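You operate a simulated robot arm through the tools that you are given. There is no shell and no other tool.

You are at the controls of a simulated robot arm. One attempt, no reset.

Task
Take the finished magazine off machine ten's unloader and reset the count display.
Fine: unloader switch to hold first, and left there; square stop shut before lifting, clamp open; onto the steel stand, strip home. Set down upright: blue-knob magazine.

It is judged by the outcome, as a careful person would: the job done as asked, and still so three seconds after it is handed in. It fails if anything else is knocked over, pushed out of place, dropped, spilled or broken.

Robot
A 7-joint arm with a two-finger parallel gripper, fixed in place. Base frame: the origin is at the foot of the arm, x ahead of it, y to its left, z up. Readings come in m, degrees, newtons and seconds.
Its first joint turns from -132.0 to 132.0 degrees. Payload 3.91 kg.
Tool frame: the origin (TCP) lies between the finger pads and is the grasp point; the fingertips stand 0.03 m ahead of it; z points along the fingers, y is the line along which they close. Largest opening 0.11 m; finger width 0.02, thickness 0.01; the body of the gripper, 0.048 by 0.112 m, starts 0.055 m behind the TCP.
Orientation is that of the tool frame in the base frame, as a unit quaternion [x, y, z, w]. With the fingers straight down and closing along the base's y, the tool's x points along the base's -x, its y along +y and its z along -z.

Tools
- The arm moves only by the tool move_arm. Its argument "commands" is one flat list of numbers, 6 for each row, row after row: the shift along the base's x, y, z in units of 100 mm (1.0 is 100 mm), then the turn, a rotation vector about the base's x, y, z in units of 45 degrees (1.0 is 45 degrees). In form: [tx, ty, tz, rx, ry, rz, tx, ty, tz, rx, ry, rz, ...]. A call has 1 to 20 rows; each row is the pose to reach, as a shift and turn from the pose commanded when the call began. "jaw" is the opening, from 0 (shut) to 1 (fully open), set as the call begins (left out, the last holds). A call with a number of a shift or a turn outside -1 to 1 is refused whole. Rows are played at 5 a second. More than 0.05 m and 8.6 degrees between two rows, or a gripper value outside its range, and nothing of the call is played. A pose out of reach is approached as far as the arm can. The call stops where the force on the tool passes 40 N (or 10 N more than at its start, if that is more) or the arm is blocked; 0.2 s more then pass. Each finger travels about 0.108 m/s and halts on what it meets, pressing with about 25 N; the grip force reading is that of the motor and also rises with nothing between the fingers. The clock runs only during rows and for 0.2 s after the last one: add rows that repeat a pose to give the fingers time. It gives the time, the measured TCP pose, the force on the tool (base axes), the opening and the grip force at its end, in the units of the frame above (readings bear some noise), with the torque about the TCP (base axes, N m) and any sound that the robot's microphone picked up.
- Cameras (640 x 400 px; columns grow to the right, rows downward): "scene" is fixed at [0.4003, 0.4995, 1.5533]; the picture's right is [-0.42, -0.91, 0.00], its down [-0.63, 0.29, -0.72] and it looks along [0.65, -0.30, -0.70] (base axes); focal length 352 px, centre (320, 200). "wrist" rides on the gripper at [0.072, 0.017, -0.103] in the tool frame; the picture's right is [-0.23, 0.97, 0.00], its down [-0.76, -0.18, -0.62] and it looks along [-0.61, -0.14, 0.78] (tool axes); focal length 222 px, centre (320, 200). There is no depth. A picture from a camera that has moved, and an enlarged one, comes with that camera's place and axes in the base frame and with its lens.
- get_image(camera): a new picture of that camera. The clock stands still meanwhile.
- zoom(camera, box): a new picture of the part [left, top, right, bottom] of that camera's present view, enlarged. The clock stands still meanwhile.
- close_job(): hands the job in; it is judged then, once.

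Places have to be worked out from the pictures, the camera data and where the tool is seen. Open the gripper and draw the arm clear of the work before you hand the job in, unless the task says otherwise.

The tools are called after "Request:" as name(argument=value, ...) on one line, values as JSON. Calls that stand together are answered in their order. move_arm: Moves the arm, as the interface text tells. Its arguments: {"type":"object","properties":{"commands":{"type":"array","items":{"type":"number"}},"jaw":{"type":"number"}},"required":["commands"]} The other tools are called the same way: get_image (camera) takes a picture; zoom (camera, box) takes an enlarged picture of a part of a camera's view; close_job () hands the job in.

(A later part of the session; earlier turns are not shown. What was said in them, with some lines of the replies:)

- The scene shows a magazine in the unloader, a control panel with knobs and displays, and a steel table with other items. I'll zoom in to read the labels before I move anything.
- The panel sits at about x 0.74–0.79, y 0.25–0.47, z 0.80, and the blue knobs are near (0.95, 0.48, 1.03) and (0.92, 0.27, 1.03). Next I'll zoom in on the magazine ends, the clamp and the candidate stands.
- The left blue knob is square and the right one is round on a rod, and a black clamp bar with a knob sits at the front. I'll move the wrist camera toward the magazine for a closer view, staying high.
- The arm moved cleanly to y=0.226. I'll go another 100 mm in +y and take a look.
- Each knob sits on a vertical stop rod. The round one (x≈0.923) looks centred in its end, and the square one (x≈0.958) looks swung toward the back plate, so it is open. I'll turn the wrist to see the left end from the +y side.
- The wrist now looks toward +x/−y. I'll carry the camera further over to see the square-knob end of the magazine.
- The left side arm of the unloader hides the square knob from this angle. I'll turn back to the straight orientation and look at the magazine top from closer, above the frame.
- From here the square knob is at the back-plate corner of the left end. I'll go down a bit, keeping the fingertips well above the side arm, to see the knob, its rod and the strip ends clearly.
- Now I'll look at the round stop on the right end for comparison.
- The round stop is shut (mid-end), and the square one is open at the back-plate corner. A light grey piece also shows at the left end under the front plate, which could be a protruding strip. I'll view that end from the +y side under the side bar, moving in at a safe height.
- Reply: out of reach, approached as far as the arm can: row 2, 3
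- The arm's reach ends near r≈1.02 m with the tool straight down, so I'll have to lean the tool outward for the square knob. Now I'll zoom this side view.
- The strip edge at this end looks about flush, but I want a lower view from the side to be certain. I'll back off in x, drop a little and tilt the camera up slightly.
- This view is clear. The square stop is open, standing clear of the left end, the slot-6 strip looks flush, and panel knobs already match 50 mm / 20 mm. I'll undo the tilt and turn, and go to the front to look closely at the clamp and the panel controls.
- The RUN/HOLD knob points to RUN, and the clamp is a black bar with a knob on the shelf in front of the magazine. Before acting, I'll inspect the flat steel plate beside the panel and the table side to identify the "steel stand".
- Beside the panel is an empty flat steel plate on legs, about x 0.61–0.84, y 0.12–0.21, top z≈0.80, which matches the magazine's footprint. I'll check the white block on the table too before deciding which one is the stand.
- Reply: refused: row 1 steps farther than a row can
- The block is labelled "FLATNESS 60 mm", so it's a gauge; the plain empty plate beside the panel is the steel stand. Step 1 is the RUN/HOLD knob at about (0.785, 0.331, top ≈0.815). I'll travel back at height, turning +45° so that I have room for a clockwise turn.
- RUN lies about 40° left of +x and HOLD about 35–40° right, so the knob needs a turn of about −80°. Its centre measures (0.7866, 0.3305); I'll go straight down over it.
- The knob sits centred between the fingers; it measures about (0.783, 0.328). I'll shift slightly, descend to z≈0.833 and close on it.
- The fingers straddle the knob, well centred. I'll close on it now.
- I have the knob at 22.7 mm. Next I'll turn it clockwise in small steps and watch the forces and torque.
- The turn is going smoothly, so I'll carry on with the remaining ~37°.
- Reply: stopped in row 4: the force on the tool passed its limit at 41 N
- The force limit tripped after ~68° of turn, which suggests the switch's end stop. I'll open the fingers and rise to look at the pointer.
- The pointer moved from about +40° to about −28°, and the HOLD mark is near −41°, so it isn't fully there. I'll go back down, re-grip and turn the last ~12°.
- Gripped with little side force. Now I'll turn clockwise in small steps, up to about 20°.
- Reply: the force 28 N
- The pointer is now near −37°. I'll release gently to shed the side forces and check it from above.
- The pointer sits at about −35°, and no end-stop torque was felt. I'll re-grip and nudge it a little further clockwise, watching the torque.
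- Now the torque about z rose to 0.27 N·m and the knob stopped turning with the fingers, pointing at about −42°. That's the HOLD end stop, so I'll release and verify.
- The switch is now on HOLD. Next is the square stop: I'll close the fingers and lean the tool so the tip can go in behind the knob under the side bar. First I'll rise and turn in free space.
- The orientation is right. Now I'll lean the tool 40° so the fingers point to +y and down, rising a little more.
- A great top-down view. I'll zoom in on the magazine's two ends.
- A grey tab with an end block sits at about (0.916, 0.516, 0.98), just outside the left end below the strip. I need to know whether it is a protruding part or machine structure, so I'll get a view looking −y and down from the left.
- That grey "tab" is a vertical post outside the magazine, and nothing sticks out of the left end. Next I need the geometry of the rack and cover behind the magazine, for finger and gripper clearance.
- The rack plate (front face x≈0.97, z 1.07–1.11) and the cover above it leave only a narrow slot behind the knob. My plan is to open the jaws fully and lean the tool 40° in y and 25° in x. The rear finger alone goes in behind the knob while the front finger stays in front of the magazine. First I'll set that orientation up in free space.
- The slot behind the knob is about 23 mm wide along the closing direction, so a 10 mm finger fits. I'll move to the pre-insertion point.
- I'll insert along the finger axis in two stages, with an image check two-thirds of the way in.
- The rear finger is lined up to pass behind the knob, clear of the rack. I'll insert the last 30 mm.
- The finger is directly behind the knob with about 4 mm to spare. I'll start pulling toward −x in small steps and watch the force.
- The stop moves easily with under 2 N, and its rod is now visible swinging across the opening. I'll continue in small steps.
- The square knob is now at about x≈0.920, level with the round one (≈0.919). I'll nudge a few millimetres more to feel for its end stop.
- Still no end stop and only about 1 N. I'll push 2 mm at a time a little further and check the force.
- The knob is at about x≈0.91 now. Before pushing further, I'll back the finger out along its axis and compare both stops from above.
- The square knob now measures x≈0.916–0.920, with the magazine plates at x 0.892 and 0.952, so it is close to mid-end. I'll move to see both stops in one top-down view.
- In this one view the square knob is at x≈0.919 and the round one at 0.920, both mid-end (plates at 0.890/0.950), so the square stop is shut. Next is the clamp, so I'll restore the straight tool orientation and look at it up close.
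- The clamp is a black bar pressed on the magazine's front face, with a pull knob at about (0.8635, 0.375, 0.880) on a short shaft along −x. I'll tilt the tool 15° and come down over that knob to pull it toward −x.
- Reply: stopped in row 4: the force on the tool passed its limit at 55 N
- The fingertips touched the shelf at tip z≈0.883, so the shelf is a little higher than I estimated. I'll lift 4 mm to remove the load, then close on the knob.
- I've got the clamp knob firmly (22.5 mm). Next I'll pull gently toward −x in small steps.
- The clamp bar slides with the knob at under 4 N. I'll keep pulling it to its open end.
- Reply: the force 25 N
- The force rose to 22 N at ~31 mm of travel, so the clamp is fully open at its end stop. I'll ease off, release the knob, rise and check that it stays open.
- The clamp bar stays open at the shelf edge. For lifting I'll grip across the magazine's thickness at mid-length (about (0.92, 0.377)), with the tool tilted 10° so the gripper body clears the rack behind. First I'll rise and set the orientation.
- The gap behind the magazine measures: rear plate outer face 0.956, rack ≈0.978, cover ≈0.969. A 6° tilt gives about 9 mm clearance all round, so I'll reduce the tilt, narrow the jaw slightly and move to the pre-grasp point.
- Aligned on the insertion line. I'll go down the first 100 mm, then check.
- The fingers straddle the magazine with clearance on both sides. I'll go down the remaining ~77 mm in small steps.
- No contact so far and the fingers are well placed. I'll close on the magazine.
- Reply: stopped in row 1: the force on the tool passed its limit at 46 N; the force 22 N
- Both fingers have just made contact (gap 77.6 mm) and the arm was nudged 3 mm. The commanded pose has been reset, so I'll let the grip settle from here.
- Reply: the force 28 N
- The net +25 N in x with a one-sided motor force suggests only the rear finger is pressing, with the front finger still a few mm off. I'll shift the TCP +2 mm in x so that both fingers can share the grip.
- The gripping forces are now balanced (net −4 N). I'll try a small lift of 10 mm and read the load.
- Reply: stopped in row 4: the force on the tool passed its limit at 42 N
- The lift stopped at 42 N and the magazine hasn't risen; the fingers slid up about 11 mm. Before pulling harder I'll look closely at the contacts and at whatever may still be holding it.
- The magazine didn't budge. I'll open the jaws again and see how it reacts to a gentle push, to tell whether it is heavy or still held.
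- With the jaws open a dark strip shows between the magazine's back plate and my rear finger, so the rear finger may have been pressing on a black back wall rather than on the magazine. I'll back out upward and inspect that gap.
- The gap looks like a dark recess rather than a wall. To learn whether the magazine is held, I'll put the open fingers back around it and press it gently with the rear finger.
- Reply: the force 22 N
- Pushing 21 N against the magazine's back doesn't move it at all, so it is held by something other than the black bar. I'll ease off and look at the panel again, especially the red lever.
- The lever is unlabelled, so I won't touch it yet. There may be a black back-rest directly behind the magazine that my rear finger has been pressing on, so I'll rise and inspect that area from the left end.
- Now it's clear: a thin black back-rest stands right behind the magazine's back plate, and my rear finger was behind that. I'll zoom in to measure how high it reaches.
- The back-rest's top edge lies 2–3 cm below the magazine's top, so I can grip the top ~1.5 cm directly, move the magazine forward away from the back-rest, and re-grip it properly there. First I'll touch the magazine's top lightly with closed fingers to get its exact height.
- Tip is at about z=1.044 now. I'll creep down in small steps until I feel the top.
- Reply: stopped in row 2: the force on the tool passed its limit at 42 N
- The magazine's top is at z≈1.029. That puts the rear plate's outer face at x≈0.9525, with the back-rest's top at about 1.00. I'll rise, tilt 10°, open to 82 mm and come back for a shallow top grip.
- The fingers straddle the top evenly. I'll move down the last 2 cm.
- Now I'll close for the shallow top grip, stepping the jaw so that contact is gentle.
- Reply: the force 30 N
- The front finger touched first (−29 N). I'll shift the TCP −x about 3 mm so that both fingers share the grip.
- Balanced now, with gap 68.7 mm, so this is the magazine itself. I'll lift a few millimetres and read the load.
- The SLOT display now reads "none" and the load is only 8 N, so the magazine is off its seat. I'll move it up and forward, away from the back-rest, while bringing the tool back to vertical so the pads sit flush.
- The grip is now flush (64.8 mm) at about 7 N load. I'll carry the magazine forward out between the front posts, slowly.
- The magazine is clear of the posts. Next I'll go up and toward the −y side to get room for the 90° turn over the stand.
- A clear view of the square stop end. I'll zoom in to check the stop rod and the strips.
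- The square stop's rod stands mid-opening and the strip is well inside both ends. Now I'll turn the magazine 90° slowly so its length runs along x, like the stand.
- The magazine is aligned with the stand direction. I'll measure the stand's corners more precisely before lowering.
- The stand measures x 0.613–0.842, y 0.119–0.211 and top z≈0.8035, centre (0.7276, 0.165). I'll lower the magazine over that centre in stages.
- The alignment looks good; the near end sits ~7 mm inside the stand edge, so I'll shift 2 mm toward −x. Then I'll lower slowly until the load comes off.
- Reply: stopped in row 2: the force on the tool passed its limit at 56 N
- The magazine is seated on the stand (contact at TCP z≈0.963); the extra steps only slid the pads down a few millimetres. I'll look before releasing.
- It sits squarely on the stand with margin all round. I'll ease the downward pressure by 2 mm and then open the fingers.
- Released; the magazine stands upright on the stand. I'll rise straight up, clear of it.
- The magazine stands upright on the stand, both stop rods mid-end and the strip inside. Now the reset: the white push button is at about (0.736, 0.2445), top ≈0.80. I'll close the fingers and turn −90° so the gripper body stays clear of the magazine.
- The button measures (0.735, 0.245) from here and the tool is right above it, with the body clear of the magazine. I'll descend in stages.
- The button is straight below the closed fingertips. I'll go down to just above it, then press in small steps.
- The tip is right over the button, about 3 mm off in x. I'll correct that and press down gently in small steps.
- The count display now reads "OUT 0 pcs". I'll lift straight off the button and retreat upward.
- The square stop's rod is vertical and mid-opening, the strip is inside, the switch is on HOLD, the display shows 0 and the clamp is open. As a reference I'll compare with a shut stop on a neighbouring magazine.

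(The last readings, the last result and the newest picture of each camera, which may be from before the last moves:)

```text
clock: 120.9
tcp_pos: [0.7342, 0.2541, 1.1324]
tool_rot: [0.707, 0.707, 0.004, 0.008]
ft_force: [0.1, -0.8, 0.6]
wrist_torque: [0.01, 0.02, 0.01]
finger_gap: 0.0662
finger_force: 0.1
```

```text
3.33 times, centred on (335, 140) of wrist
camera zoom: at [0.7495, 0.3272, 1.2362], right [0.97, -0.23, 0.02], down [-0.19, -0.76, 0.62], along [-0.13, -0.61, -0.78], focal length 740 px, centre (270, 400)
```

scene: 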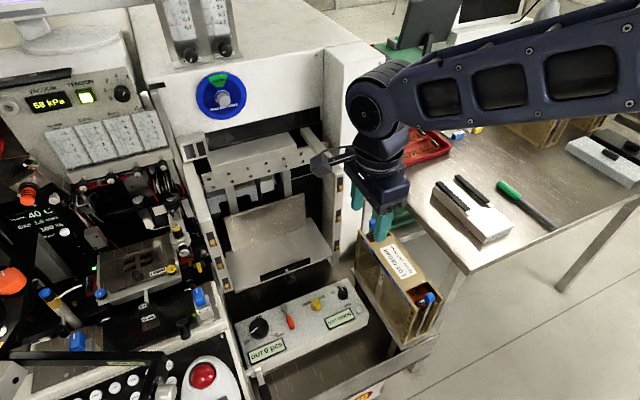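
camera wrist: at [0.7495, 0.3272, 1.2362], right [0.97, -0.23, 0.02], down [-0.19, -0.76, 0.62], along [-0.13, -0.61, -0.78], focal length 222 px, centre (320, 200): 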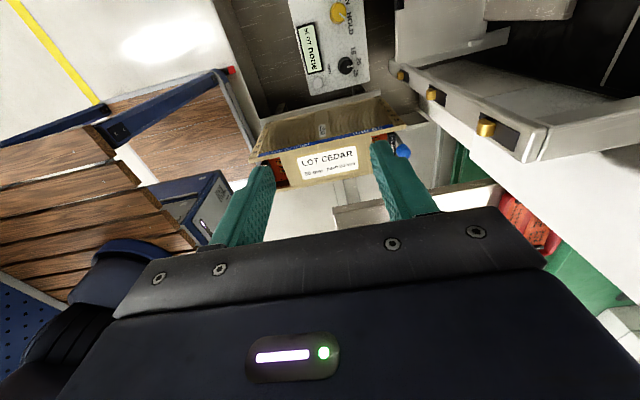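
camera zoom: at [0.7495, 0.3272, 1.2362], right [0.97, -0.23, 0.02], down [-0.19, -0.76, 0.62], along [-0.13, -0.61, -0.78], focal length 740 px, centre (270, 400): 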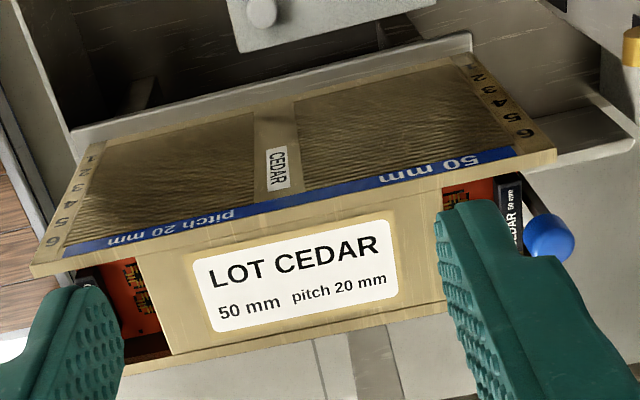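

Everything matches. Finally I'll draw the arm up and back, clear of the work, with the gripper open.

Request:
move_arm(commands=[0, 0, 0.35, 0, 0, 0, 0, 0, 0.7, 0, 0, 0, -0.1, 0, 1, 0, 0, 0])

Request:
move_arm(commands=[-0.3, -0.2, 0, 0, 0, 0.15, -0.6, -0.4, 0, 0, 0, 0.3, -0.9, -0.7, 0, 0, 0, 0.45, -1, -1, 0, 0, 0, 0.6])

Request:
move_arm(commands=[0, -0.35, 0, 0, 0, 0.15, 0, -0.7, 0, 0, 0, 0.3, 0, -1, 0, 0, 0, 0.45])

Request:
move_arm(commands=[0, -0.35, 0, 0, 0, 0, 0, -0.7, 0, 0, 0, 0, 0, -1, 0, 0, 0, 0])

Request:
get_image(camera="scene")

```text
clock: 121.7
tcp_pos: [0.7234, 0.2547, 1.2333]
tool_rot: [0.707, 0.707, 0.005, 0.008]
ft_force: [0.9, 0.1, -0.9]
wrist_torque: [0.01, 0.02, -0.01]
finger_gap: 0.0659
finger_force: 0.0
```

```text
clock: 122.7
tcp_pos: [0.6238, 0.1569, 1.2314]
tool_rot: [0.522, 0.853, 0.006, 0.006]
ft_force: [0.2, 0.3, -0.4]
wrist_torque: [-0.02, -0.01, 0.0]
finger_gap: 0.0659
finger_force: 0.1
```

```text
clock: 123.5
tcp_pos: [0.6252, 0.0579, 1.2328]
tool_rot: [0.363, 0.932, 0.008, 0.004]
ft_force: [0.6, -0.1, 0.1]
wrist_torque: [-0.03, 0.0, 0.01]
finger_gap: 0.0661
finger_force: 0.1
```

```text
clock: 124.3
tcp_pos: [0.6248, -0.0439, 1.2318]
tool_rot: [0.364, 0.931, 0.007, 0.006]
ft_force: [-0.8, 0.0, 0.0]
wrist_torque: [-0.03, 0.03, -0.02]
finger_gap: 0.0661
finger_force: 0.1
```

```text
taken
```

scene: 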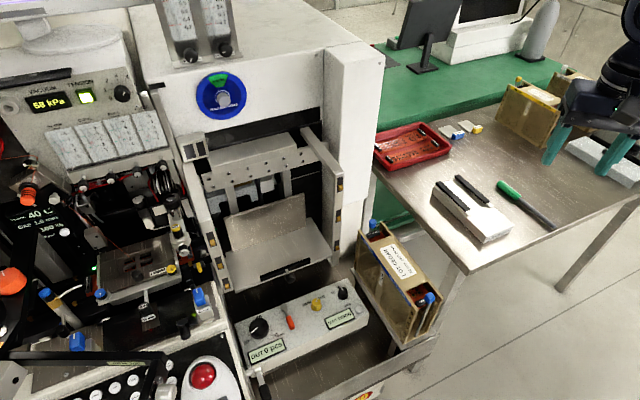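

Request:
zoom(camera="scene", box=[340, 205, 450, 355])

Request:
zoom(camera="scene", box=[350, 205, 400, 255])

Request:
zoom(camera="scene", box=[405, 280, 445, 345])

Request:
zoom(camera="scene", box=[480, 60, 590, 160])

```text
2.67 times, centred on (395, 280) of scene
camera zoom: at [0.4003, 0.4995, 1.5533], right [-0.42, -0.91, 0.0], down [-0.63, 0.29, -0.72], along [0.65, -0.3, -0.7], focal length 938 px, centre (120, -13)
```

zoom: 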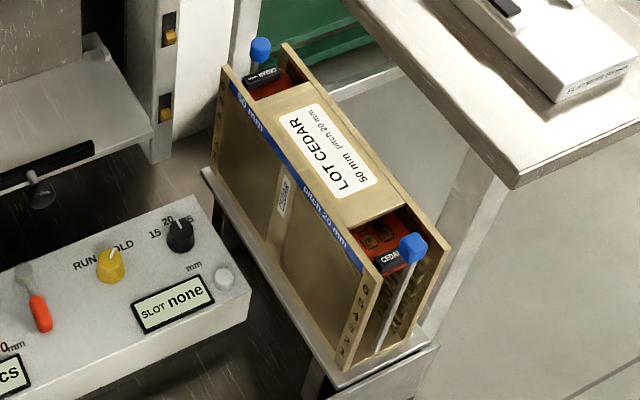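

```text
8.00 times, centred on (375, 230) of scene
camera zoom: at [0.4003, 0.4995, 1.5533], right [-0.42, -0.91, 0.0], down [-0.63, 0.29, -0.72], along [0.65, -0.3, -0.7], focal length 2815 px, centre (-120, -40)
```

zoom: 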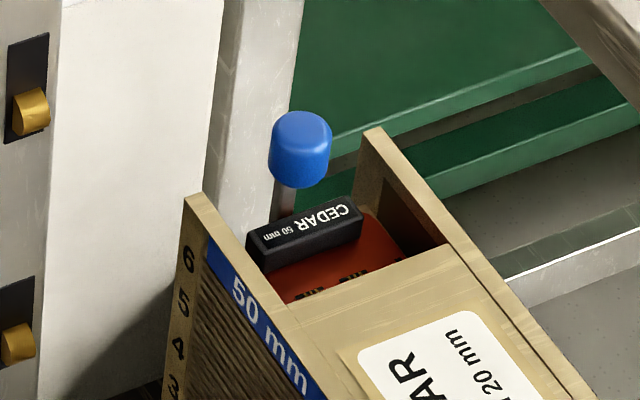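

```text
6.15 times, centred on (425, 312) of scene
camera zoom: at [0.4003, 0.4995, 1.5533], right [-0.42, -0.91, 0.0], down [-0.63, 0.29, -0.72], along [0.65, -0.3, -0.7], focal length 2166 px, centre (-326, -492)
```

zoom: 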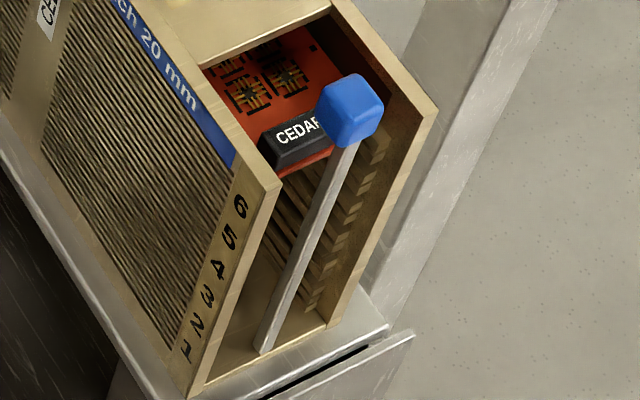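

```text
4.00 times, centred on (535, 110) of scene
camera zoom: at [0.4003, 0.4995, 1.5533], right [-0.42, -0.91, 0.0], down [-0.63, 0.29, -0.72], along [0.65, -0.3, -0.7], focal length 1408 px, centre (-540, 560)
```

zoom: 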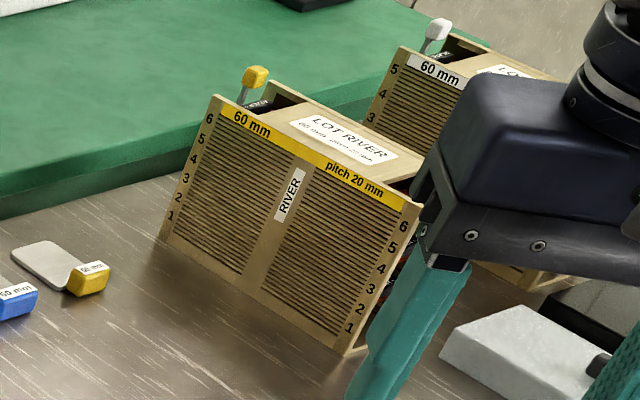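

Final check: the blue-knob magazine stands upright on the steel stand, both stops sit at the same mid position and the strip is inside. The unloader is on HOLD, the clamp is open, the count reads 0, nothing else has been disturbed, and the arm is clear with the gripper open. I'm handing the job in.

Request:
close_job()

```text
The job is handed in.
```

The finished magazine is off machine ten's unloader and standing upright on the steel stand. The count display is reset and reads "OUT 0 pcs". I've handed the job in and don't have a verdict yet.

- **Switch:** I turned it from RUN to HOLD first, up to its end stop, and left it there.
- **Square stop:** I shut it before lifting. I didn't feel an end stop, but its rod stands mid-opening and lines up with the round stop at the other end.
- **Clamp:** pulled out to its end stop and left open.
- **Strip:** the one visible strip, in slot 6, is fully inside with both stops across the ends.
- **Steel stand:** I took this to be the plain steel plate beside the panel. The white block on the table is marked "FLATNESS 60 mm", so I treated it as a gauge.

- **First grip failed:** I had caught the back-rest behind the magazine, and the fingers slid. I gripped again higher up and it lifted cleanly.
- **Harder contact than intended:** the gripper pressed to about 55 N on the unloader shelf and again while setting the magazine down. I saw no damage or shift.

The arm is drawn clear with the gripper open, and nothing else looks moved.
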